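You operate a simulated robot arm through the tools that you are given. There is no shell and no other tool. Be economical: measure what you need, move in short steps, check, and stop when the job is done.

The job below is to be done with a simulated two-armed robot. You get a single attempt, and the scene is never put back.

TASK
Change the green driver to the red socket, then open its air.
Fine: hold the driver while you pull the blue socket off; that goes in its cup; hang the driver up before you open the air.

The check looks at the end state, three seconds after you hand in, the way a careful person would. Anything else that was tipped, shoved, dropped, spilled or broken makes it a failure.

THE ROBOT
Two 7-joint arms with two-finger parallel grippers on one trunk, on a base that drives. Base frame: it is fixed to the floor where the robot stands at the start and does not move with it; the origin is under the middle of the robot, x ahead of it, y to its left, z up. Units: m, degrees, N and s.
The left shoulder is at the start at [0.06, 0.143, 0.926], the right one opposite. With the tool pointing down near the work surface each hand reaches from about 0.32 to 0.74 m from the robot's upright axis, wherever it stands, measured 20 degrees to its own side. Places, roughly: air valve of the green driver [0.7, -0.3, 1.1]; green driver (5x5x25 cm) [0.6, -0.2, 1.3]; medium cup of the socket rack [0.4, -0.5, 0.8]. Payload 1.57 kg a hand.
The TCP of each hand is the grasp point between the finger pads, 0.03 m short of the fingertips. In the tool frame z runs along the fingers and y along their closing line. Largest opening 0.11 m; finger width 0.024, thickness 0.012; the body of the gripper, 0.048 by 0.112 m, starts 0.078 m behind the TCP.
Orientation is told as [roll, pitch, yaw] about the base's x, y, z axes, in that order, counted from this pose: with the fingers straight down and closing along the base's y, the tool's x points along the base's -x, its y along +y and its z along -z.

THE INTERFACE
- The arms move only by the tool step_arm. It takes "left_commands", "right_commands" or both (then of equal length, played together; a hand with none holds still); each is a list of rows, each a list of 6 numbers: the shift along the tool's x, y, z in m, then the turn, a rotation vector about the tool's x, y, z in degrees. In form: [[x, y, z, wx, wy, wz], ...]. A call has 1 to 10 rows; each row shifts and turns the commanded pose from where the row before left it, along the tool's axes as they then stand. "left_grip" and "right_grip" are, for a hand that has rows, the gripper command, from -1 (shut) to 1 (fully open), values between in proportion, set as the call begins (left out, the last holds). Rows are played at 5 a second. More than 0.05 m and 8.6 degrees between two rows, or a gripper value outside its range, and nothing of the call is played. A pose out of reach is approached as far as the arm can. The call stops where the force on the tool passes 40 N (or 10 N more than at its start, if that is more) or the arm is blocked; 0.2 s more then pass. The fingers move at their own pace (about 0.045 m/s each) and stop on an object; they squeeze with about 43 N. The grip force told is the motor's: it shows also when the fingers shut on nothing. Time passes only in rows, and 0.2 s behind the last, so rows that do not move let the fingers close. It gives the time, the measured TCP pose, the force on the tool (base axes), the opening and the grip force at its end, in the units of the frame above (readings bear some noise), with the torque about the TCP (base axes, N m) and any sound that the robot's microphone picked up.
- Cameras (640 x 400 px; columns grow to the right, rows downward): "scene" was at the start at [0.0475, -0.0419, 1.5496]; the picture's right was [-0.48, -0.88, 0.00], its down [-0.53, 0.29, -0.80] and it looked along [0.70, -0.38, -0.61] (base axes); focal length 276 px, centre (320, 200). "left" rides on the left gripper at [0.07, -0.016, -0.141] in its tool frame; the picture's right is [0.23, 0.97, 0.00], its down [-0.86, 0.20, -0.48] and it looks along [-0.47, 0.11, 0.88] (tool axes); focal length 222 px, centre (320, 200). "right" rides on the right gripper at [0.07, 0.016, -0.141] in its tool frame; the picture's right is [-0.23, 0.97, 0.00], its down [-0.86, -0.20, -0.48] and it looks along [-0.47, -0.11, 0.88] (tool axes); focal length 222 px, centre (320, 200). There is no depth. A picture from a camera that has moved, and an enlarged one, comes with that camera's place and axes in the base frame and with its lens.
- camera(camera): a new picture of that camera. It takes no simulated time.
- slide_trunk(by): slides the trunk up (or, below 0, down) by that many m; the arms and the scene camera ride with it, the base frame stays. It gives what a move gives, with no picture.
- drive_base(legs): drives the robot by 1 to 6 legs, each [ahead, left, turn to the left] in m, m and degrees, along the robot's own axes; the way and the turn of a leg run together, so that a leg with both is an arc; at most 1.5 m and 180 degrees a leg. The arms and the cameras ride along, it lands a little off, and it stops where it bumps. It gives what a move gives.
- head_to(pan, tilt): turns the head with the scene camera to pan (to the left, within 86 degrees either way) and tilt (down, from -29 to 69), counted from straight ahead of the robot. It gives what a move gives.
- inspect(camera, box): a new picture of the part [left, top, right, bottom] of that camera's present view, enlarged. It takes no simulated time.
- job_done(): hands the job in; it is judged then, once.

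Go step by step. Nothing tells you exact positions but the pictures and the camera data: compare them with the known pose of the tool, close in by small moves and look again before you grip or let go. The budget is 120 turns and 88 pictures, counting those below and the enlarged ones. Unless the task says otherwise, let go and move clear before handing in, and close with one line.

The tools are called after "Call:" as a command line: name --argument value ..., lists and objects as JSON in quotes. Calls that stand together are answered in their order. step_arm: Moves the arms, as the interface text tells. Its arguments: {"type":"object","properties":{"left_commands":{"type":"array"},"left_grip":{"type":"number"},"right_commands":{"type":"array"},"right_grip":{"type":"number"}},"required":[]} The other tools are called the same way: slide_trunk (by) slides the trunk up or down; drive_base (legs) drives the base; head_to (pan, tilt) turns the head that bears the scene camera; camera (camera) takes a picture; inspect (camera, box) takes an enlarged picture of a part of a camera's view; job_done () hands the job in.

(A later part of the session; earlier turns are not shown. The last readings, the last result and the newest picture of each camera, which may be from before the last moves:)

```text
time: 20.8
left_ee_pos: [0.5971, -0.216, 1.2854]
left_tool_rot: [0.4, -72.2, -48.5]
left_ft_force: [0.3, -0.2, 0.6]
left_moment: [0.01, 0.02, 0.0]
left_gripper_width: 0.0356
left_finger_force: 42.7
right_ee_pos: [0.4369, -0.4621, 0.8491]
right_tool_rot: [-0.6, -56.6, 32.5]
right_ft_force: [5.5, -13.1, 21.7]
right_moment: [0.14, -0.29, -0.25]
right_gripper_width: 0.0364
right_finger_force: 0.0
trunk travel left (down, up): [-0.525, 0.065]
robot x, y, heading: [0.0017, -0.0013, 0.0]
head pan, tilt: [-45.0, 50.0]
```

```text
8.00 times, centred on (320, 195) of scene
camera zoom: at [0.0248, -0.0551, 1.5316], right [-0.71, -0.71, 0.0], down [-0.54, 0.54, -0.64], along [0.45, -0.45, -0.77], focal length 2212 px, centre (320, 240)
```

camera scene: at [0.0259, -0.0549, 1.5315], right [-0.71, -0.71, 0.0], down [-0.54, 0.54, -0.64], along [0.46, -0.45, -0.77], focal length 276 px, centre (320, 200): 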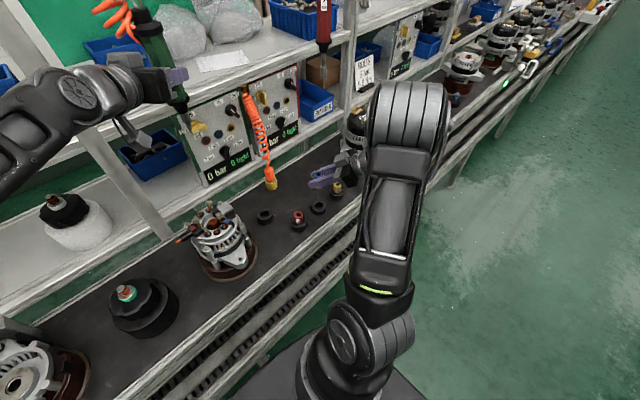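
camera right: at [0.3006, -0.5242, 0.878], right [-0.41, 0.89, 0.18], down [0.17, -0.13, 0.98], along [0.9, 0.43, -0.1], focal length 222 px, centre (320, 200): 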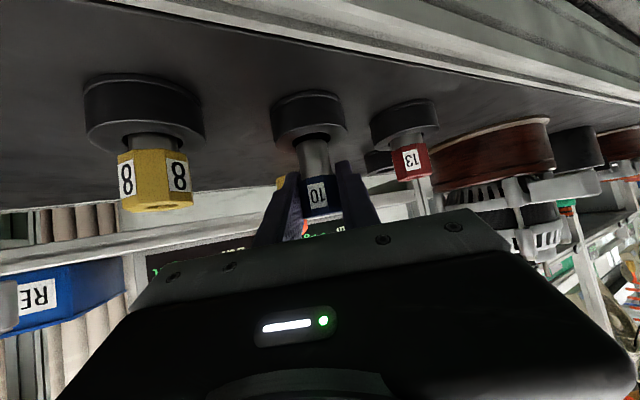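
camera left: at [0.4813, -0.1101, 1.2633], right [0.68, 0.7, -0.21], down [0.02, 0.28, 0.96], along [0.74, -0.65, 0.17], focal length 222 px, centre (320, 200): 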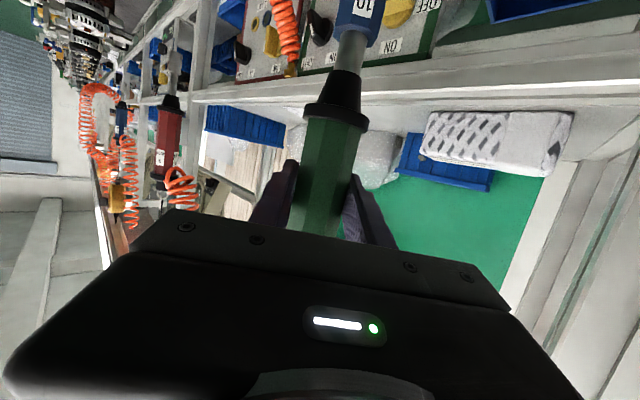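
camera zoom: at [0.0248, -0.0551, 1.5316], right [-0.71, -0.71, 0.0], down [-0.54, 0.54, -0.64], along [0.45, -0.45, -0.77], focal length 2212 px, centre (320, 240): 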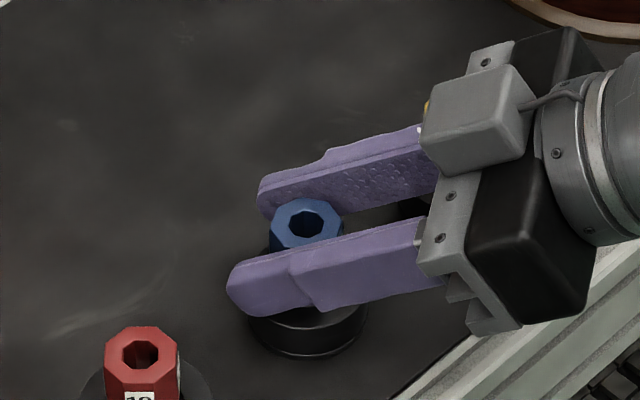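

The blue socket dropped into the medium cup and stands upright. There's still contact on a finger, so I lift a little before backing out.

Call:
step_arm --right_commands '[[-0.0041, 0, -0.0028, 0, 0, 0], [-0.0041, 0, -0.0028, 0, 0, 0], [0, 0, 0, 0, 0, 0]]'

Call:
inspect --camera "right" --box '[240, 60, 400, 210]'

```text
time: 21.6
left_ee_pos: [0.598, -0.2157, 1.2861]
left_tool_rot: [0.3, -72.1, -48.3]
left_ft_force: [-0.1, 0.1, 0.0]
left_moment: [0.0, -0.02, 0.0]
left_gripper_width: 0.036
left_finger_force: 42.3
right_ee_pos: [0.436, -0.4597, 0.8559]
right_tool_rot: [-0.4, -56.5, 32.3]
right_ft_force: [0.2, -0.6, -0.2]
right_moment: [-0.04, 0.0, 0.0]
right_gripper_width: 0.0494
right_finger_force: 0.0
trunk travel left (down, up): [-0.525, 0.065]
robot x, y, heading: [-0.0033, -0.0014, -0.1]
head pan, tilt: [-45.0, 50.0]
```

```text
2.67 times, centred on (320, 135) of right
camera zoom: at [0.2939, -0.5282, 0.8756], right [-0.41, 0.89, 0.19], down [0.17, -0.13, 0.98], along [0.9, 0.43, -0.09], focal length 592 px, centre (320, 373)
```

zoom: 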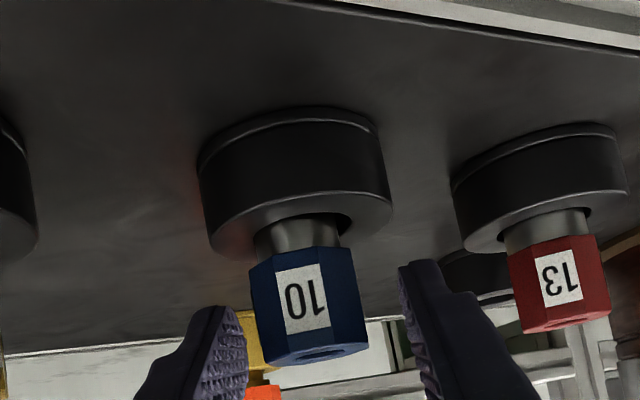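

Clear of everything. I back off along the fingers and line up with the red socket.

Call:
step_arm --right_commands '[[0, -0.002, -0.01, 0, 0, 0], [0, 0, -0.035, 0, 0, 0], [0, 0, -0.035, 0, 0, 0], [0, 0, -0.04, 0, 0, 0], [-0.0105, 0.04, 0.021, 0, 0, 0], [-0.0105, 0.04, 0.021, 0, 0, 0]]'

Call:
camera --camera "right"

Call:
inspect --camera "scene" --box '[250, 160, 350, 230]'

```text
time: 23.0
left_ee_pos: [0.5972, -0.2146, 1.2855]
left_tool_rot: [0.3, -72.2, -48.2]
left_ft_force: [0.2, -0.3, 0.0]
left_moment: [-0.03, -0.02, 0.0]
left_gripper_width: 0.0358
left_finger_force: 43.0
right_ee_pos: [0.3495, -0.4214, 0.9185]
right_tool_rot: [-0.5, -56.7, 32.5]
right_ft_force: [-0.5, -0.4, -0.8]
right_moment: [-0.01, 0.05, -0.01]
right_gripper_width: 0.0493
right_finger_force: 0.2
trunk travel left (down, up): [-0.525, 0.065]
robot x, y, heading: [-0.0021, -0.0008, -0.2]
head pan, tilt: [-45.0, 50.0]
```

```text
48 pictures are left
camera right: at [0.2074, -0.4899, 0.9376], right [-0.41, 0.89, 0.18], down [0.16, -0.13, 0.98], along [0.9, 0.43, -0.09], focal length 222 px, centre (320, 200)
```

right: 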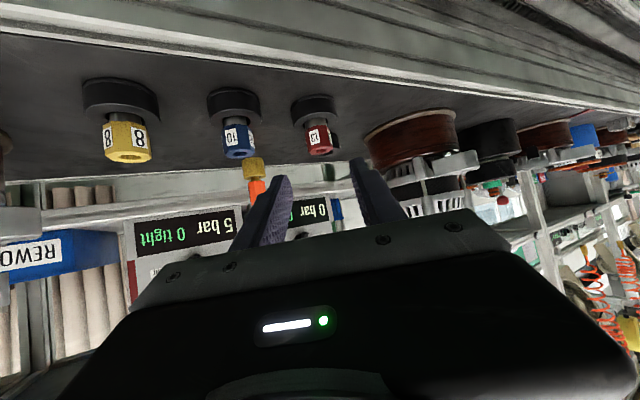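

```text
5.71 times, centred on (300, 195) of scene
camera zoom: at [0.0253, -0.0544, 1.5315], right [-0.71, -0.71, 0.0], down [-0.54, 0.54, -0.64], along [0.45, -0.46, -0.77], focal length 1580 px, centre (434, 229)
```

zoom: 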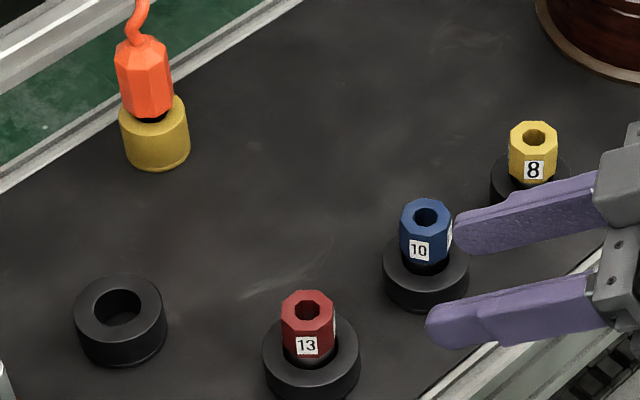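

Red lies exactly on the approach line (target TCP [0.434,-0.3685,0.851]). I advance along the fingers.

Call:
step_arm --right_commands '[[0, 0, 0.04, 0, 0, 0], [0, 0, 0.04, 0, 0, 0], [0, 0, 0.03, 0, 0, 0]]'

Call:
inspect --camera "right" --box '[240, 60, 400, 210]'

Call:
inspect --camera "scene" --box '[250, 160, 350, 230]'

```text
time: 23.8
left_ee_pos: [0.598, -0.2163, 1.2856]
left_tool_rot: [0.3, -72.1, -48.3]
left_ft_force: [0.5, 0.1, 0.0]
left_moment: [-0.01, 0.01, -0.01]
left_gripper_width: 0.0357
left_finger_force: 42.3
right_ee_pos: [0.4271, -0.3737, 0.8537]
right_tool_rot: [-0.5, -56.6, 32.3]
right_ft_force: [-1.1, -0.5, 0.3]
right_moment: [-0.03, -0.03, 0.03]
right_gripper_width: 0.0495
right_finger_force: 0.2
trunk travel left (down, up): [-0.525, 0.065]
robot x, y, heading: [0.0019, -0.005, -0.0]
head pan, tilt: [-45.0, 50.0]
```

```text
2.67 times, centred on (320, 135) of right
camera zoom: at [0.287, -0.4422, 0.8735], right [-0.41, 0.89, 0.18], down [0.16, -0.13, 0.98], along [0.9, 0.43, -0.09], focal length 592 px, centre (320, 373)
```

zoom: 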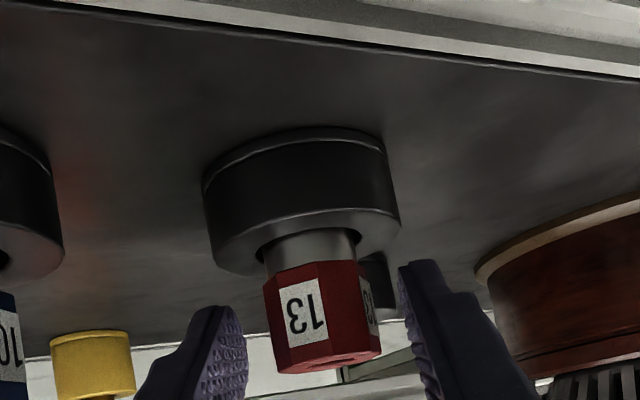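

```text
5.71 times, centred on (300, 195) of scene
camera zoom: at [0.0261, -0.055, 1.5314], right [-0.71, -0.71, 0.0], down [-0.54, 0.54, -0.64], along [0.45, -0.45, -0.77], focal length 1580 px, centre (434, 229)
```

zoom: 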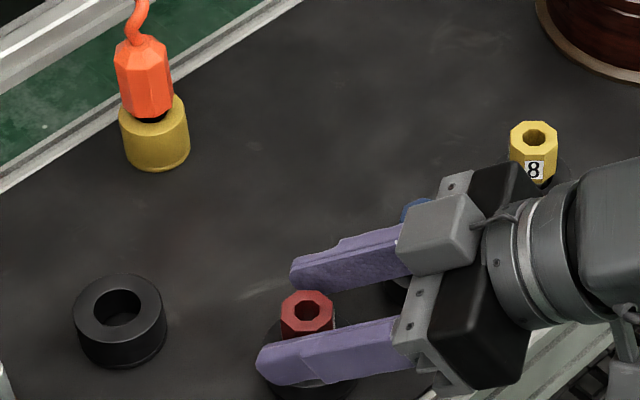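

Just ~1 cm more forward, then close on the red collar.

Call:
step_arm --right_commands '[[-0.0039, 0, 0.0094, 0, 0, 0], [0, 0, 0, 0, 0, 0]]'

Call:
step_arm --right_commands '[[0, 0, 0, 0, 0, 0], [0, 0, 0, 0, 0, 0], [0, 0, 0, 0, 0, 0], [0, 0, 0, 0, 0, 0]]' --right_grip -1

Call:
inspect --camera "right" --box '[240, 60, 400, 210]'

Call:
inspect --camera "scene" --box '[250, 160, 350, 230]'

```text
time: 24.4
left_ee_pos: [0.597, -0.2152, 1.285]
left_tool_rot: [0.4, -72.1, -48.3]
left_ft_force: [-0.6, 0.3, -0.3]
left_moment: [0.01, 0.0, 0.03]
left_gripper_width: 0.0358
left_finger_force: 43.3
right_ee_pos: [0.4365, -0.368, 0.8541]
right_tool_rot: [-0.5, -56.7, 32.3]
right_ft_force: [-0.7, -1.4, 0.6]
right_moment: [0.01, 0.01, 0.01]
right_gripper_width: 0.0495
right_finger_force: 0.1
trunk travel left (down, up): [-0.525, 0.065]
robot x, y, heading: [0.0011, -0.0007, 0.1]
head pan, tilt: [-45.0, 50.0]
```

```text
time: 25.4
left_ee_pos: [0.5984, -0.2151, 1.2853]
left_tool_rot: [0.3, -72.1, -48.3]
left_ft_force: [0.7, -0.7, 0.7]
left_moment: [0.0, -0.02, -0.01]
left_gripper_width: 0.0356
left_finger_force: 42.7
right_ee_pos: [0.4361, -0.3687, 0.8527]
right_tool_rot: [-0.5, -56.7, 32.5]
right_ft_force: [1.0, -0.5, 0.6]
right_moment: [0.03, -0.03, 0.02]
right_gripper_width: 0.028
right_finger_force: 38.0
trunk travel left (down, up): [-0.525, 0.065]
robot x, y, heading: [-0.0031, -0.0006, -0.2]
head pan, tilt: [-45.0, 50.0]
```

```text
2.67 times, centred on (320, 135) of right
camera zoom: at [0.2955, -0.4369, 0.8726], right [-0.41, 0.89, 0.18], down [0.16, -0.13, 0.98], along [0.9, 0.43, -0.09], focal length 592 px, centre (320, 373)
```

zoom: 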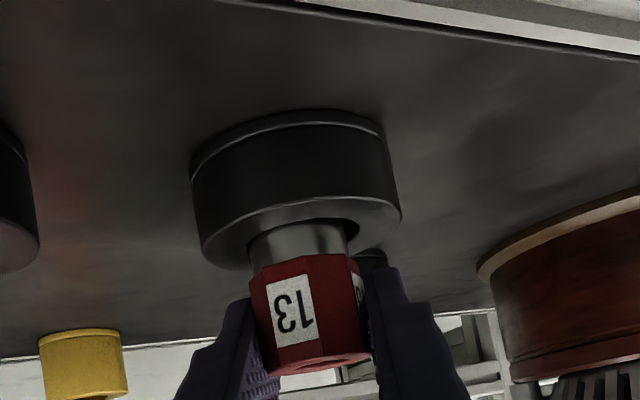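

```text
5.71 times, centred on (300, 195) of scene
camera zoom: at [0.0256, -0.0549, 1.5314], right [-0.71, -0.71, 0.0], down [-0.54, 0.54, -0.64], along [0.45, -0.45, -0.77], focal length 1580 px, centre (434, 229)
```

zoom: 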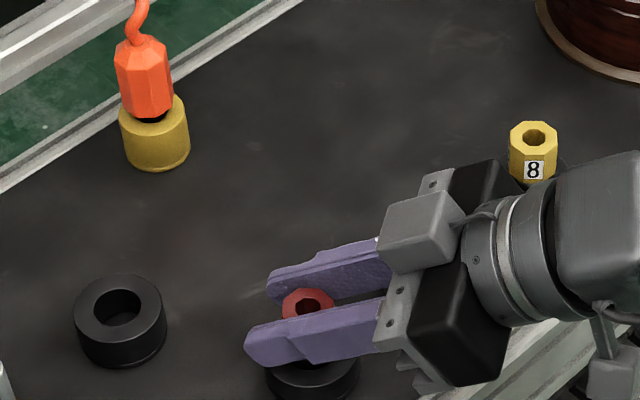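

Red gripped at 28 mm. I lift it straight out of the cup.

Call:
step_arm --right_commands '[[-0.0125, 0, -0.0083, 0, 0, 0], [-0.0334, 0, -0.022, 0, 0, 0], [-0.0334, 0, -0.022, 0, 0, 0]]'

Call:
camera --camera "right"

Call:
inspect --camera "scene" --box '[250, 140, 350, 220]'

```text
time: 26.2
left_ee_pos: [0.5965, -0.2142, 1.2855]
left_tool_rot: [0.3, -72.2, -48.2]
left_ft_force: [-0.1, -0.4, 0.1]
left_moment: [0.0, 0.02, 0.0]
left_gripper_width: 0.0356
left_finger_force: 43.3
right_ee_pos: [0.4382, -0.3688, 0.9494]
right_tool_rot: [-0.6, -56.6, 32.4]
right_ft_force: [-1.0, -0.1, 0.9]
right_moment: [-0.03, 0.0, 0.01]
right_gripper_width: 0.0
right_finger_force: 20.9
trunk travel left (down, up): [-0.525, 0.065]
robot x, y, heading: [-0.0027, -0.0015, -0.1]
head pan, tilt: [-45.0, 50.0]
```

```text
42 pictures are left
camera right: at [0.2971, -0.437, 0.9707], right [-0.41, 0.89, 0.18], down [0.16, -0.13, 0.98], along [0.9, 0.43, -0.09], focal length 222 px, centre (320, 200)
```

right: 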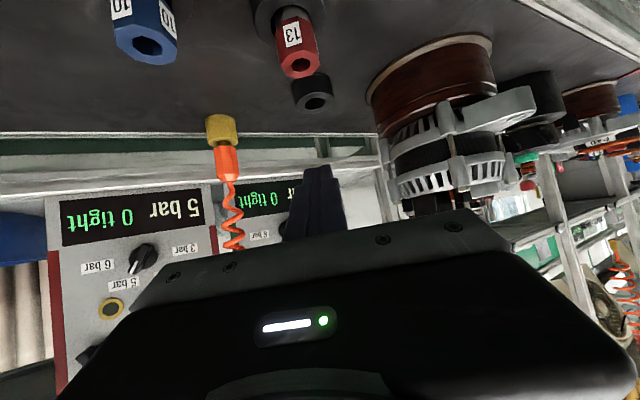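

```text
5.00 times, centred on (300, 180) of scene
camera zoom: at [0.0251, -0.0544, 1.5314], right [-0.71, -0.71, 0.0], down [-0.54, 0.54, -0.64], along [0.45, -0.45, -0.77], focal length 1382 px, centre (420, 300)
```

zoom: 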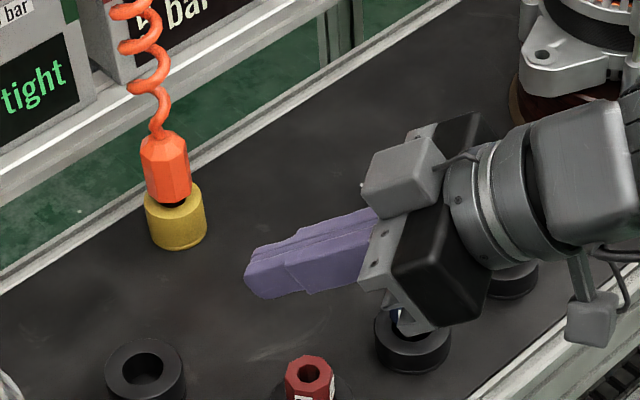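

The fingers slipped off the red collar (grip was too high); red still stands in its cup and blue is fine. I reopen, come back down a bit further back, and will grip lower.

Call:
step_arm --right_commands '[[0, 0, 0, 0, 0, 0], [0.0039, 0, -0.0058, 0, 0, 0], [0, 0, 0, 0, 0, 0], [0, 0, 0, 0, 0, 0], [0.0242, 0, 0.0159, 0, 0, 0], [0.0242, 0, 0.0159, 0, 0, 0], [0.0242, 0, 0.0159, 0, 0, 0]]' --right_grip 0.0

Call:
inspect --camera "right" --box '[240, 60, 400, 210]'

Call:
inspect --camera "scene" --box '[250, 160, 350, 230]'

```text
time: 27.8
left_ee_pos: [0.5989, -0.2156, 1.2852]
left_tool_rot: [0.3, -72.0, -48.3]
left_ft_force: [-0.3, 0.2, 0.6]
left_moment: [0.01, -0.03, -0.02]
left_gripper_width: 0.036
left_finger_force: 42.3
right_ee_pos: [0.4291, -0.3724, 0.8634]
right_tool_rot: [-0.5, -56.6, 32.4]
right_ft_force: [1.1, 0.0, 0.0]
right_moment: [-0.04, -0.01, 0.01]
right_gripper_width: 0.055
right_finger_force: 0.1
trunk travel left (down, up): [-0.525, 0.065]
robot x, y, heading: [0.001, 0.0009, 0.0]
head pan, tilt: [-45.0, 50.0]
```

```text
2.67 times, centred on (320, 135) of right
camera zoom: at [0.2888, -0.4405, 0.8824], right [-0.41, 0.89, 0.19], down [0.16, -0.13, 0.98], along [0.9, 0.43, -0.09], focal length 592 px, centre (320, 373)
```

zoom: 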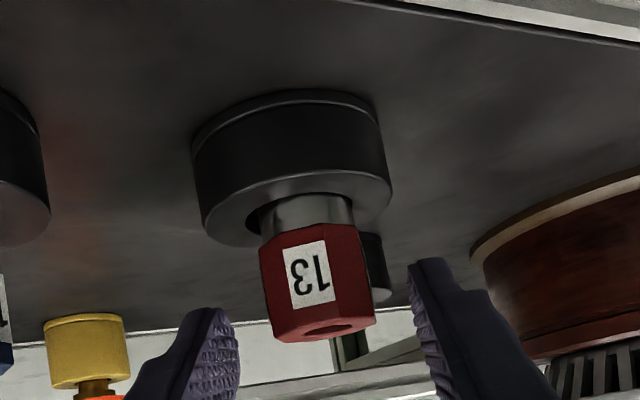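

```text
5.71 times, centred on (300, 195) of scene
camera zoom: at [0.0261, -0.0555, 1.5314], right [-0.71, -0.71, 0.0], down [-0.54, 0.54, -0.64], along [0.45, -0.45, -0.77], focal length 1580 px, centre (434, 229)
```

zoom: 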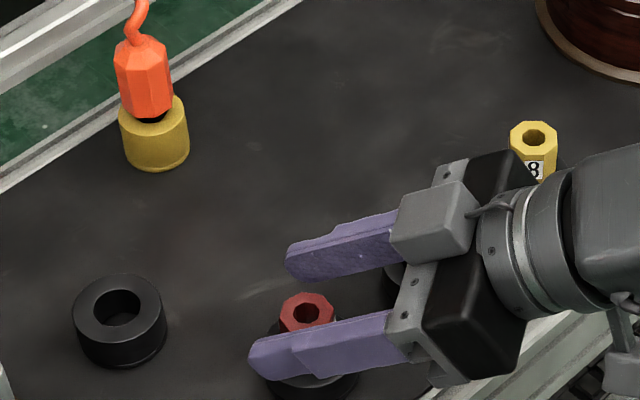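

Red's collar centre is ~2 cm below the TCP. I lower 18 mm gently, watching the force.

Call:
step_arm --right_commands '[[0.005, 0, 0.0033, 0, 0, 0], [0.005, 0, 0.0033, 0, 0, 0], [0.005, 0, 0.0033, 0, 0, 0], [0, 0, 0, 0, 0, 0]]'

Call:
inspect --camera "right" --box '[240, 60, 400, 210]'

```text
time: 28.8
left_ee_pos: [0.5981, -0.2148, 1.2857]
left_tool_rot: [0.3, -72.2, -48.3]
left_ft_force: [0.6, 0.1, -0.8]
left_moment: [0.0, -0.03, 0.0]
left_gripper_width: 0.0358
left_finger_force: 42.9
right_ee_pos: [0.4292, -0.374, 0.8451]
right_tool_rot: [-0.5, -56.6, 32.4]
right_ft_force: [0.2, -1.1, -0.3]
right_moment: [0.03, -0.02, 0.02]
right_gripper_width: 0.0551
right_finger_force: 0.2
trunk travel left (down, up): [-0.525, 0.065]
robot x, y, heading: [-0.0026, 0.0004, -0.1]
head pan, tilt: [-45.0, 50.0]
```

```text
2.67 times, centred on (320, 135) of right
camera zoom: at [0.2877, -0.4417, 0.8638], right [-0.41, 0.89, 0.18], down [0.16, -0.13, 0.98], along [0.9, 0.43, -0.09], focal length 592 px, centre (320, 373)
```

zoom: 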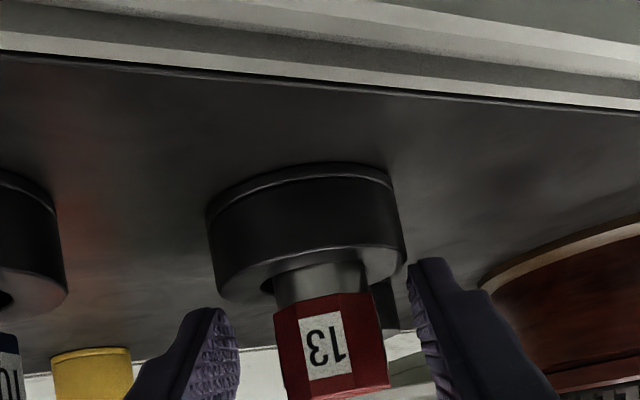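

No contact; the collar is now level with the pads. I centre 2 mm and close.

Call:
step_arm --right_commands '[[0, 0.002, 0, 0, 0, 0], [0, 0, 0, 0, 0, 0], [0, 0, 0, 0, 0, 0], [0, 0, 0, 0, 0, 0], [0, 0, 0, 0, 0, 0], [0, 0, 0, 0, 0, 0]]' --right_grip -1

Call:
step_arm --right_commands '[[-0.0042, 0, -0.0028, 0, 0, 0], [-0.0042, 0, -0.0028, 0, 0, 0], [-0.0042, 0, -0.0028, 0, 0, 0], [-0.0042, 0, -0.0028, 0, 0, 0]]'

Call:
inspect --camera "right" --box '[240, 60, 400, 210]'

```text
time: 30.2
left_ee_pos: [0.5987, -0.2172, 1.2842]
left_tool_rot: [0.2, -72.0, -48.4]
left_ft_force: [-0.2, 0.0, 0.8]
left_moment: [-0.02, 0.02, -0.02]
left_gripper_width: 0.0358
left_finger_force: 42.8
right_ee_pos: [0.4296, -0.373, 0.8448]
right_tool_rot: [-0.5, -56.4, 32.3]
right_ft_force: [5.3, -6.4, -6.4]
right_moment: [-0.59, 0.01, -0.02]
right_gripper_width: 0.0512
right_finger_force: 44.7
trunk travel left (down, up): [-0.525, 0.065]
robot x, y, heading: [0.0006, -0.0007, -0.1]
head pan, tilt: [-45.0, 50.0]
```

```text
time: 30.7
left_ee_pos: [0.6011, -0.2161, 1.2842]
left_tool_rot: [0.0, -72.1, -48.0]
left_ft_force: [0.6, 0.2, 0.8]
left_moment: [-0.05, -0.01, -0.02]
left_gripper_width: 0.036
left_finger_force: 42.6
right_ee_pos: [0.4291, -0.3733, 0.8454]
right_tool_rot: [0.1, -55.9, 31.7]
right_ft_force: [15.5, -1.1, -22.2]
right_moment: [-0.36, -0.56, -0.64]
right_gripper_width: 0.0511
right_finger_force: 45.1
trunk travel left (down, up): [-0.525, 0.065]
robot x, y, heading: [0.0019, 0.0011, -0.2]
head pan, tilt: [-45.0, 50.0]
stopped in row 2 (right hand): the force on the tool passed its limit (the readings are from after the stop); the commanded pose is now the measured one
```

```text
2.67 times, centred on (320, 135) of right
camera zoom: at [0.2877, -0.4404, 0.8666], right [-0.4, 0.9, 0.19], down [0.18, -0.13, 0.98], along [0.9, 0.43, -0.11], focal length 592 px, centre (320, 373)
```

zoom: 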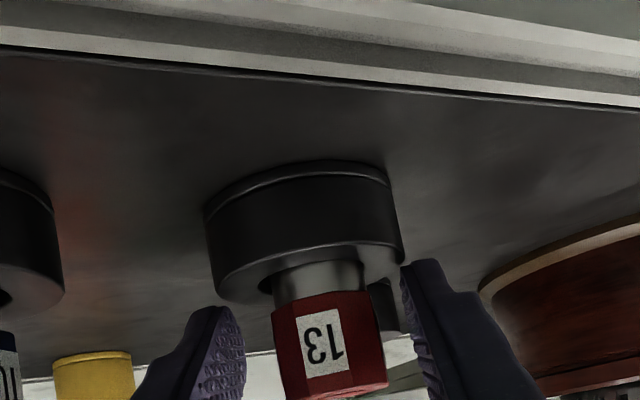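

The fingertips clamped the cup's rim instead (51 mm), so nothing was lifted. I open, rise, and flatten the hand by 16° so the tips clear the rim while gripping the collar fully.

Call:
step_arm --right_commands '[[0, 0, 0, 0, 0, 0], [0, 0, 0, 0, 0, 0], [-0.0166, 0, -0.0112, 0, 0, 0], [-0.0166, 0, -0.0112, 0, 0, 0], [0, 0, 0, 0, -8, 0], [0, 0, 0, 0, -8, 0]]' --right_grip 0.1

Call:
inspect --camera "right" --box '[220, 60, 420, 210]'

Call:
inspect --camera "scene" --box '[250, 160, 350, 230]'

```text
time: 32.1
left_ee_pos: [0.5984, -0.2153, 1.285]
left_tool_rot: [0.3, -72.2, -48.4]
left_ft_force: [-0.3, -0.1, 0.8]
left_moment: [0.04, 0.0, 0.02]
left_gripper_width: 0.0361
left_finger_force: 42.3
right_ee_pos: [0.4273, -0.3715, 0.8873]
right_tool_rot: [-0.1, -72.3, 32.0]
right_ft_force: [0.1, 1.0, 0.4]
right_moment: [0.0, -0.03, 0.02]
right_gripper_width: 0.0604
right_finger_force: 0.0
trunk travel left (down, up): [-0.525, 0.065]
robot x, y, heading: [0.0026, 0.0004, 0.1]
head pan, tilt: [-45.0, 50.0]
```

```text
2.67 times, centred on (320, 135) of right
camera zoom: at [0.2859, -0.4394, 0.8646], right [-0.46, 0.86, 0.22], down [-0.06, -0.27, 0.96], along [0.89, 0.42, 0.18], focal length 592 px, centre (320, 373)
```

zoom: 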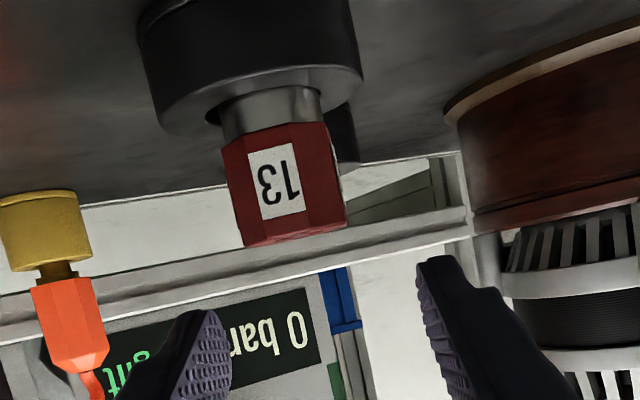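

```text
5.71 times, centred on (300, 195) of scene
camera zoom: at [0.0259, -0.0553, 1.5315], right [-0.71, -0.71, 0.0], down [-0.54, 0.54, -0.64], along [0.45, -0.45, -0.77], focal length 1580 px, centre (434, 229)
```

zoom: 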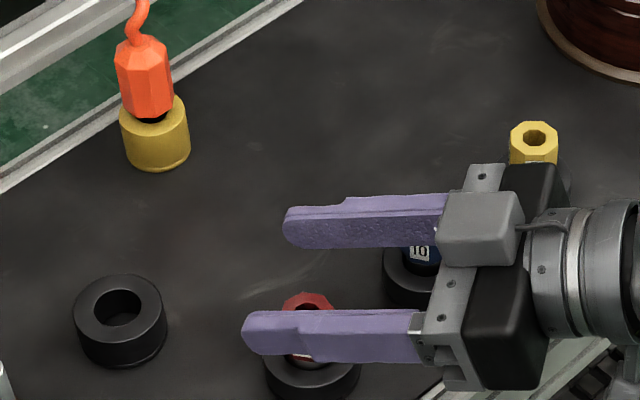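

Aligned. I lower to collar height with the flatter hand.

Call:
step_arm --right_commands '[[0.0114, 0, 0.0037, 0, 0, 0], [0.0114, 0, 0.0037, 0, 0, 0], [0.0086, 0, 0.0028, 0, 0, 0], [0.0076, 0, 0.0025, 0, 0, 0]]'

Call:
inspect --camera "right" --box '[220, 60, 420, 210]'

Call:
inspect --camera "scene" --box '[250, 160, 350, 230]'

```text
time: 33.1
left_ee_pos: [0.5979, -0.214, 1.2853]
left_tool_rot: [0.3, -72.2, -48.4]
left_ft_force: [-0.1, 0.3, -0.2]
left_moment: [0.0, 0.0, 0.01]
left_gripper_width: 0.0357
left_finger_force: 42.6
right_ee_pos: [0.4258, -0.3709, 0.8458]
right_tool_rot: [-0.2, -72.1, 32.0]
right_ft_force: [0.5, -1.2, 0.0]
right_moment: [0.01, 0.01, 0.01]
right_gripper_width: 0.0603
right_finger_force: 0.0
trunk travel left (down, up): [-0.525, 0.065]
robot x, y, heading: [-0.0006, -0.0003, -0.0]
head pan, tilt: [-45.0, 50.0]
```

```text
2.67 times, centred on (320, 135) of right
camera zoom: at [0.2855, -0.439, 0.8225], right [-0.45, 0.86, 0.22], down [-0.06, -0.27, 0.96], along [0.89, 0.42, 0.17], focal length 592 px, centre (320, 373)
```

zoom: 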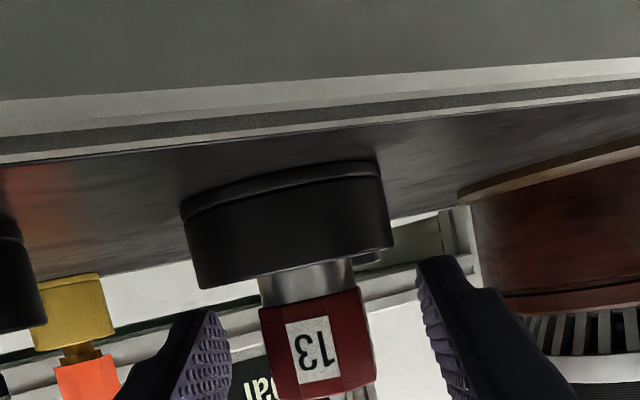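

```text
5.71 times, centred on (300, 195) of scene
camera zoom: at [0.0258, -0.0551, 1.5314], right [-0.71, -0.71, 0.0], down [-0.54, 0.54, -0.64], along [0.45, -0.45, -0.77], focal length 1580 px, centre (434, 229)
```

zoom: 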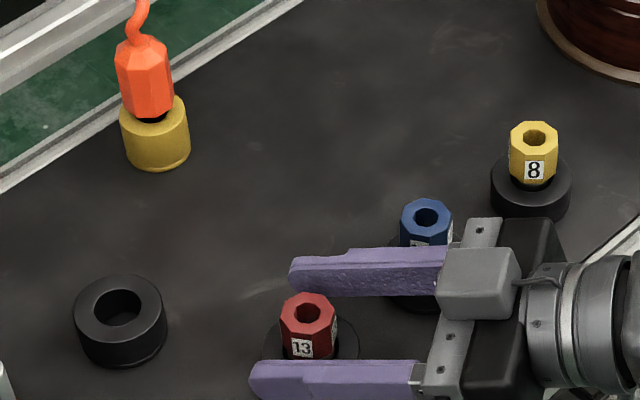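

The collar is at pad height with tips just above the rim. Close and check the width.

Call:
step_arm --right_commands '[[0, 0, 0, 0, 0, 0], [0, 0, 0, 0, 0, 0], [0, 0, 0, 0, 0, 0], [0, 0, 0, 0, 0, 0], [0, 0, 0, 0, 0, 0]]' --right_grip -1

```text
time: 34.3
left_ee_pos: [0.5984, -0.2159, 1.2861]
left_tool_rot: [0.4, -72.2, -48.3]
left_ft_force: [-0.1, 0.5, 0.7]
left_moment: [-0.03, 0.01, 0.04]
left_gripper_width: 0.0355
left_finger_force: 42.7
right_ee_pos: [0.4266, -0.3706, 0.8464]
right_tool_rot: [-0.1, -72.1, 31.9]
right_ft_force: [-0.5, 0.1, -0.2]
right_moment: [0.04, 0.01, 0.04]
right_gripper_width: 0.0269
right_finger_force: 37.5
trunk travel left (down, up): [-0.525, 0.065]
robot x, y, heading: [0.0012, 0.0023, -0.2]
head pan, tilt: [-45.0, 50.0]
```

Gripped on the collar (27 mm). I lift slowly.

Call:
step_arm --right_commands '[[-0.0048, 0, -0.0015, 0, 0, 0], [-0.0048, 0, -0.0015, 0, 0, 0], [-0.0095, 0, -0.0031, 0, 0, 0], [-0.0095, 0, -0.0031, 0, 0, 0], [-0.0095, 0, -0.0031, 0, 0, 0], [-0.0095, 0, -0.0031, 0, 0, 0]]'

Call:
camera --camera "right"

```text
time: 35.7
left_ee_pos: [0.598, -0.215, 1.2861]
left_tool_rot: [0.3, -72.2, -48.3]
left_ft_force: [-0.4, 0.3, -0.1]
left_moment: [0.0, 0.01, 0.0]
left_gripper_width: 0.0359
left_finger_force: 42.5
right_ee_pos: [0.427, -0.3702, 0.8956]
right_tool_rot: [-0.1, -72.2, 31.8]
right_ft_force: [0.6, 0.7, -0.2]
right_moment: [0.01, 0.03, -0.01]
right_gripper_width: 0.0268
right_finger_force: 37.3
trunk travel left (down, up): [-0.525, 0.065]
robot x, y, heading: [-0.0012, 0.0001, -0.1]
head pan, tilt: [-45.0, 50.0]
```

```text
32 pictures are left
camera right: at [0.2853, -0.439, 0.873], right [-0.45, 0.86, 0.22], down [-0.06, -0.27, 0.96], along [0.89, 0.42, 0.17], focal length 222 px, centre (320, 200)
```

right: 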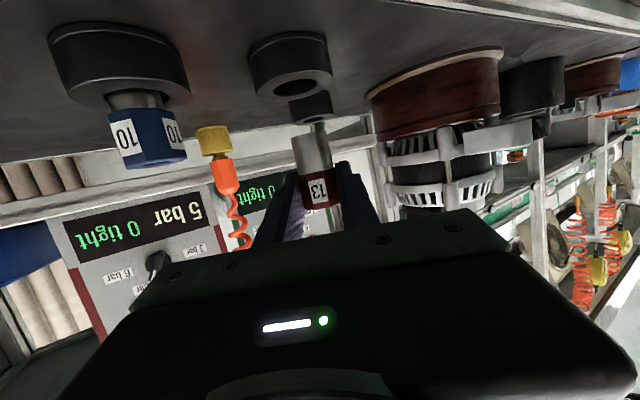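

Red is out and held upright. I carry it up to below and in front of the driver's shaft.

Call:
step_arm --right_commands '[[-0.0394, 0.0063, 0.003, 0, 0, 0], [-0.0394, 0.0063, 0.003, 0, 0, 0], [-0.0394, 0.0063, 0.003, 0, 0, 0], [-0.0394, 0.0063, 0.003, 0, 0, 0], [-0.0394, 0.0063, 0.003, 0, 0, 0], [-0.0394, 0.0063, 0.003, 0, 0, 0]]'

Call:
head_to --pan -22 --tilt 35

Call:
step_arm --right_commands '[[-0.0093, 0, 0.0285, 0, 0, 0], [-0.0093, 0, 0.0285, 0, 0, 0], [-0.0093, 0, 0.0285, 0, 0, 0], [-0.0093, 0, 0.0285, 0, 0, 0]]'

Call:
camera --camera "right"

Call:
camera --camera "scene"

```text
time: 37.1
left_ee_pos: [0.5977, -0.2149, 1.2868]
left_tool_rot: [0.3, -72.2, -48.3]
left_ft_force: [-0.3, -0.4, -0.2]
left_moment: [0.02, -0.02, 0.03]
left_gripper_width: 0.0359
left_finger_force: 42.6
right_ee_pos: [0.4814, -0.2919, 1.1186]
right_tool_rot: [0.1, -72.1, 31.8]
right_ft_force: [0.3, 0.9, 0.7]
right_moment: [-0.05, -0.01, -0.01]
right_gripper_width: 0.0268
right_finger_force: 38.2
trunk travel left (down, up): [-0.525, 0.065]
robot x, y, heading: [-0.0008, -0.0044, 0.0]
head pan, tilt: [-45.0, 50.0]
```

```text
time: 38.0
left_ee_pos: [0.5972, -0.2146, 1.2848]
left_tool_rot: [0.3, -72.2, -48.3]
left_ft_force: [0.5, 0.0, 0.4]
left_moment: [-0.01, 0.0, 0.01]
left_gripper_width: 0.0358
left_finger_force: 41.9
right_ee_pos: [0.4823, -0.2923, 1.118]
right_tool_rot: [-0.1, -72.2, 31.9]
right_ft_force: [0.3, -0.2, -0.3]
right_moment: [0.02, -0.01, 0.0]
right_gripper_width: 0.0268
right_finger_force: 37.5
trunk travel left (down, up): [-0.525, 0.065]
robot x, y, heading: [-0.0033, -0.0002, -0.1]
head pan, tilt: [-22.0, 35.0]
```

```text
time: 39.0
left_ee_pos: [0.5994, -0.2151, 1.285]
left_tool_rot: [0.2, -72.3, -48.2]
left_ft_force: [0.5, 0.3, 0.8]
left_moment: [0.0, 0.0, 0.04]
left_gripper_width: 0.036
left_finger_force: 42.7
right_ee_pos: [0.5871, -0.2299, 1.1157]
right_tool_rot: [0.0, -72.1, 31.9]
right_ft_force: [0.5, -0.5, -0.7]
right_moment: [-0.01, 0.02, 0.0]
right_gripper_width: 0.027
right_finger_force: 37.6
trunk travel left (down, up): [-0.525, 0.065]
robot x, y, heading: [-0.0021, 0.0007, -0.2]
head pan, tilt: [-22.0, 35.0]
```

```text
31 pictures are left
camera right: at [0.4449, -0.2972, 1.0932], right [-0.45, 0.86, 0.22], down [-0.06, -0.27, 0.96], along [0.89, 0.42, 0.17], focal length 222 px, centre (320, 200)
```

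right: 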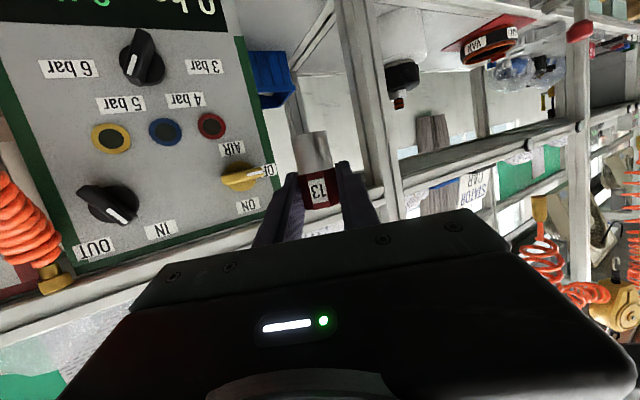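

```text
30 pictures are left
camera scene: at [0.0537, -0.0332, 1.5531], right [-0.37, -0.93, 0.0], down [-0.53, 0.21, -0.82], along [0.76, -0.31, -0.57], focal length 276 px, centre (320, 200)
```

scene: 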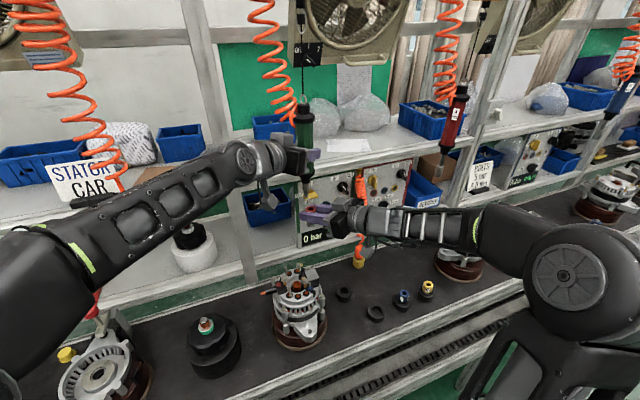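

Blue and yellow stand in their cups. I zoom on the shaft and red socket.

Call:
inspect --camera "scene" --box '[270, 150, 350, 230]'

Call:
inspect --camera "left" --box '[270, 0, 430, 120]'

```text
5.00 times, centred on (310, 190) of scene
camera zoom: at [0.0537, -0.0332, 1.5531], right [-0.37, -0.93, 0.0], down [-0.53, 0.21, -0.82], along [0.76, -0.31, -0.57], focal length 1382 px, centre (370, 250)
```

zoom: 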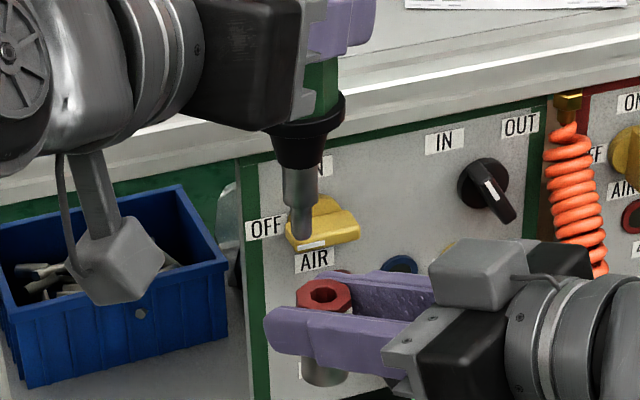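

```text
3.33 times, centred on (350, 60) of left
camera zoom: at [0.482, -0.11, 1.263], right [0.68, 0.7, -0.22], down [0.02, 0.28, 0.96], along [0.74, -0.65, 0.17], focal length 740 px, centre (220, 667)
```

zoom: 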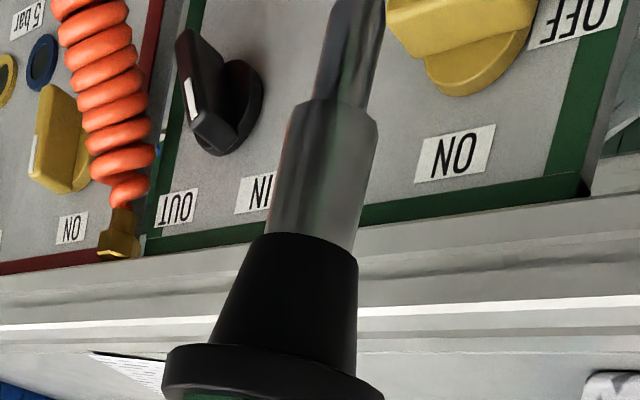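

The shaft tip is at z≈1.162; the red socket needs ~10 mm forward and 3 mm left, then up. I make this correction, rise to just below the tip and look again.

Call:
step_arm --right_commands '[[-0.0032, 0.0031, 0.0099, 0, 0, 0], [-0.0209, 0, -0.0068, 0, 0, 0]]'

Call:
inspect --camera "scene" --box '[280, 170, 340, 220]'

Call:
inspect --camera "right" --box '[240, 110, 400, 230]'

Call:
inspect --camera "left" --box '[270, 0, 430, 120]'

```text
time: 39.6
left_ee_pos: [0.5967, -0.215, 1.2858]
left_tool_rot: [0.4, -72.2, -48.3]
left_ft_force: [0.0, -0.5, -0.2]
left_moment: [-0.02, 0.01, 0.01]
left_gripper_width: 0.0359
left_finger_force: 42.3
right_ee_pos: [0.5912, -0.22, 1.1399]
right_tool_rot: [-0.2, -72.1, 31.8]
right_ft_force: [-0.8, 0.3, -0.2]
right_moment: [0.0, -0.01, 0.01]
right_gripper_width: 0.027
right_finger_force: 37.3
trunk travel left (down, up): [-0.525, 0.065]
robot x, y, heading: [-0.005, 0.0, 0.1]
head pan, tilt: [-22.0, 35.0]
```

```text
8.00 times, centred on (310, 195) of scene
camera zoom: at [0.0522, -0.0334, 1.5532], right [-0.37, -0.93, 0.0], down [-0.53, 0.21, -0.82], along [0.76, -0.31, -0.57], focal length 2212 px, centre (400, 240)
```

zoom: 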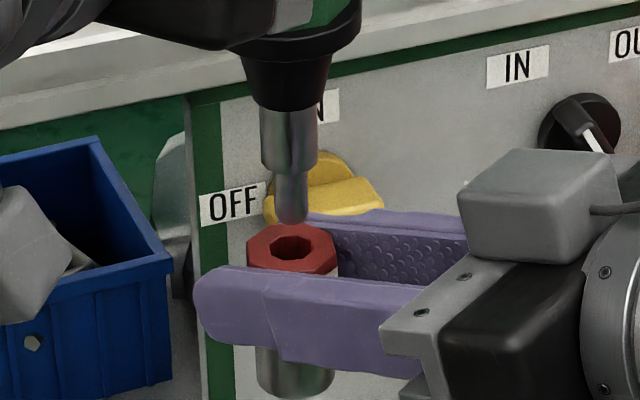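

```text
3.33 times, centred on (320, 170) of right
camera zoom: at [0.451, -0.2887, 1.1168], right [-0.45, 0.86, 0.22], down [-0.06, -0.27, 0.96], along [0.89, 0.42, 0.17], focal length 740 px, centre (320, 300)
```

zoom: 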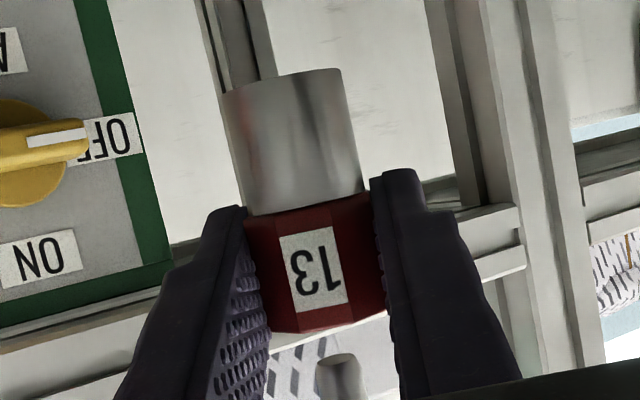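

```text
3.33 times, centred on (350, 60) of left
camera zoom: at [0.4806, -0.1102, 1.2635], right [0.68, 0.7, -0.21], down [0.02, 0.28, 0.96], along [0.74, -0.65, 0.18], focal length 740 px, centre (220, 667)
```

zoom: 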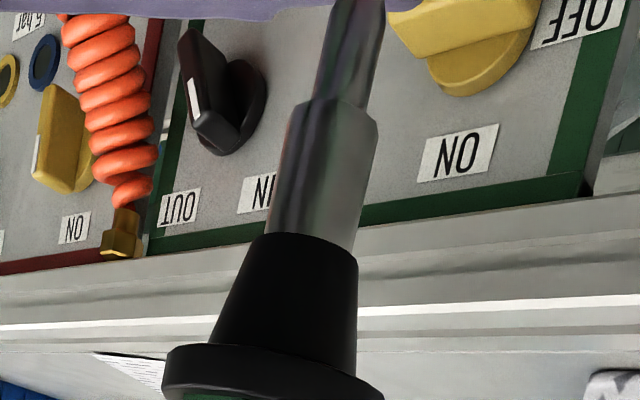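

All views show red coaxial with the shaft to within 1 mm. I raise it in 5 mm steps.

Call:
step_arm --right_commands '[[-0.0048, 0.0005, -0.0015, 0, 0, 0], [-0.0048, 0, -0.0015, 0, 0, 0], [-0.0048, 0, -0.0015, 0, 0, 0], [-0.0048, 0, -0.0015, 0, 0, 0]]'

Call:
inspect --camera "scene" --box '[280, 170, 340, 220]'

```text
time: 40.6
left_ee_pos: [0.5977, -0.2147, 1.2858]
left_tool_rot: [0.2, -72.2, -48.3]
left_ft_force: [-1.5, 0.7, -0.1]
left_moment: [0.15, 0.02, -0.01]
left_gripper_width: 0.0356
left_finger_force: 43.0
right_ee_pos: [0.5923, -0.22, 1.1587]
right_tool_rot: [0.0, -72.1, 31.7]
right_ft_force: [0.8, -2.3, -1.2]
right_moment: [0.01, 0.0, 0.0]
right_gripper_width: 0.0266
right_finger_force: 37.9
trunk travel left (down, up): [-0.525, 0.065]
robot x, y, heading: [0.0014, 0.0028, -0.2]
head pan, tilt: [-22.0, 35.0]
```

```text
8.00 times, centred on (310, 195) of scene
camera zoom: at [0.0531, -0.0335, 1.5531], right [-0.37, -0.93, 0.0], down [-0.53, 0.21, -0.82], along [0.76, -0.31, -0.57], focal length 2212 px, centre (400, 240)
```

zoom: 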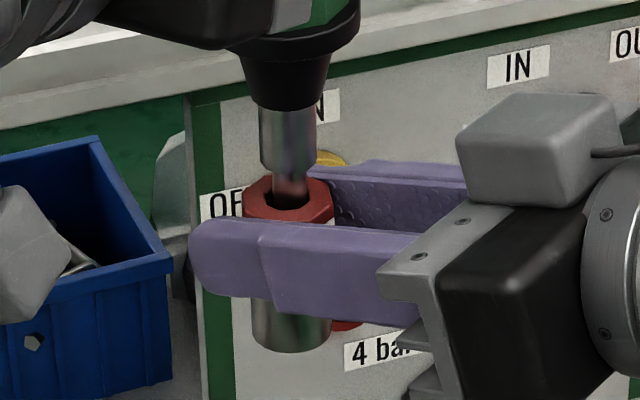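

The shaft is inside the socket. I continue up until it seats.

Call:
step_arm --right_commands '[[-0.0038, 0, -0.0012, 0, 0, 0], [-0.0038, 0, -0.0012, 0, 0, 0], [-0.0029, 0, -0.0009, 0, 0, 0], [-0.0029, 0, -0.0009, 0, 0, 0]]'

Call:
inspect --camera "scene" --box '[280, 170, 340, 220]'

```text
time: 41.6
left_ee_pos: [0.5987, -0.2151, 1.2864]
left_tool_rot: [0.5, -72.3, -48.3]
left_ft_force: [-1.5, 3.6, 2.9]
left_moment: [0.41, 0.11, 0.03]
left_gripper_width: 0.0358
left_finger_force: 43.3
right_ee_pos: [0.5928, -0.2205, 1.1726]
right_tool_rot: [0.0, -72.1, 32.0]
right_ft_force: [1.4, -4.4, -4.0]
right_moment: [-0.02, 0.06, -0.08]
right_gripper_width: 0.0271
right_finger_force: 37.4
trunk travel left (down, up): [-0.525, 0.065]
robot x, y, heading: [-0.004, 0.0002, -0.0]
head pan, tilt: [-22.0, 35.0]
```

```text
8.00 times, centred on (310, 195) of scene
camera zoom: at [0.0531, -0.0335, 1.5531], right [-0.37, -0.93, 0.0], down [-0.53, 0.21, -0.82], along [0.76, -0.31, -0.57], focal length 2212 px, centre (400, 240)
```

zoom: 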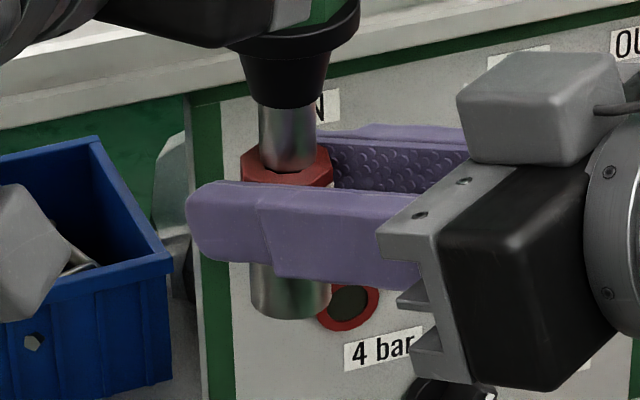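

Nearly at the shoulder; I press up a bit more to seat it.

Call:
step_arm --right_commands '[[-0.0019, 0, -0.0006, 0, 0, 0], [-0.0019, 0, -0.0006, 0, 0, 0], [-0.0019, 0, -0.0006, 0, 0, 0]]'

```text
time: 42.4
left_ee_pos: [0.598, -0.2146, 1.2894]
left_tool_rot: [0.4, -72.6, -48.1]
left_ft_force: [-2.3, 4.6, 21.9]
left_moment: [0.41, 0.87, -0.02]
left_gripper_width: 0.0358
left_finger_force: 42.3
right_ee_pos: [0.5923, -0.2222, 1.1765]
right_tool_rot: [0.2, -71.7, 31.8]
right_ft_force: [3.1, -4.5, -24.1]
right_moment: [-0.1, -0.38, -0.01]
right_gripper_width: 0.0269
right_finger_force: 37.7
trunk travel left (down, up): [-0.525, 0.065]
robot x, y, heading: [0.0029, 0.0002, 0.1]
head pan, tilt: [-22.0, 35.0]
```

It's against the stop at 24 N. One more small push for any detent, then I relax to neutral.

Call:
step_arm --right_commands '[[-0.0019, 0, -0.0006, 0, 0, 0], [0, 0, 0, 0, 0, 0]]'

Call:
step_arm --right_commands '[[0.0019, 0, 0.0006, 0, 0, 0], [0.0019, 0, 0.0006, 0, 0, 0], [0.0019, 0, 0.0006, 0, 0, 0], [0, 0, 0, 0, 0, 0]]'

Call:
inspect --camera "scene" --box '[280, 170, 340, 220]'

```text
time: 43.0
left_ee_pos: [0.5989, -0.2147, 1.2888]
left_tool_rot: [0.5, -72.7, -48.4]
left_ft_force: [-4.7, 4.2, 25.9]
left_moment: [0.36, 0.39, -0.01]
left_gripper_width: 0.036
left_finger_force: 43.3
right_ee_pos: [0.5922, -0.2201, 1.1785]
right_tool_rot: [0.3, -72.0, 31.5]
right_ft_force: [4.1, -3.8, -28.8]
right_moment: [-0.11, 0.3, -0.02]
right_gripper_width: 0.027
right_finger_force: 37.9
trunk travel left (down, up): [-0.525, 0.065]
robot x, y, heading: [-0.0061, 0.0038, 0.1]
head pan, tilt: [-22.0, 35.0]
```

```text
time: 44.0
left_ee_pos: [0.5987, -0.2141, 1.2843]
left_tool_rot: [0.4, -72.1, -48.3]
left_ft_force: [1.4, 0.6, 12.4]
left_moment: [0.01, -0.72, -0.05]
left_gripper_width: 0.0356
left_finger_force: 42.6
right_ee_pos: [0.5919, -0.2197, 1.1747]
right_tool_rot: [0.0, -72.1, 32.1]
right_ft_force: [-1.1, -1.5, -11.7]
right_moment: [0.1, 0.68, 0.01]
right_gripper_width: 0.0268
right_finger_force: 37.9
trunk travel left (down, up): [-0.525, 0.065]
robot x, y, heading: [0.0009, -0.0003, -0.1]
head pan, tilt: [-22.0, 35.0]
```

```text
8.00 times, centred on (310, 195) of scene
camera zoom: at [0.053, -0.0334, 1.5532], right [-0.37, -0.93, 0.0], down [-0.53, 0.21, -0.82], along [0.76, -0.31, -0.57], focal length 2212 px, centre (400, 240)
```

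zoom: 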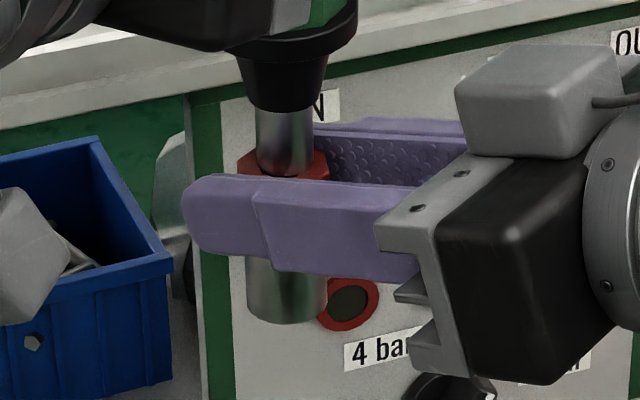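

Still pressing 12 N. I ease off further to test that it resists a light pull.

Call:
step_arm --right_commands '[[0.0019, 0, 0.0006, 0, 0, 0], [0.0014, 0, 0.0005, 0, 0, 0], [0, 0, 0, 0, 0, 0]]'

```text
time: 44.8
left_ee_pos: [0.5982, -0.2144, 1.282]
left_tool_rot: [0.3, -71.9, -48.2]
left_ft_force: [9.6, -2.1, -6.9]
left_moment: [-0.49, -1.38, 0.01]
left_gripper_width: 0.0357
left_finger_force: 43.0
right_ee_pos: [0.5925, -0.2187, 1.1739]
right_tool_rot: [-0.3, -72.3, 32.3]
right_ft_force: [-9.6, 1.0, 7.7]
right_moment: [0.28, 0.27, 0.11]
right_gripper_width: 0.0267
right_finger_force: 37.9
trunk travel left (down, up): [-0.525, 0.065]
robot x, y, heading: [-0.0005, 0.0027, -0.0]
head pan, tilt: [-22.0, 35.0]
```

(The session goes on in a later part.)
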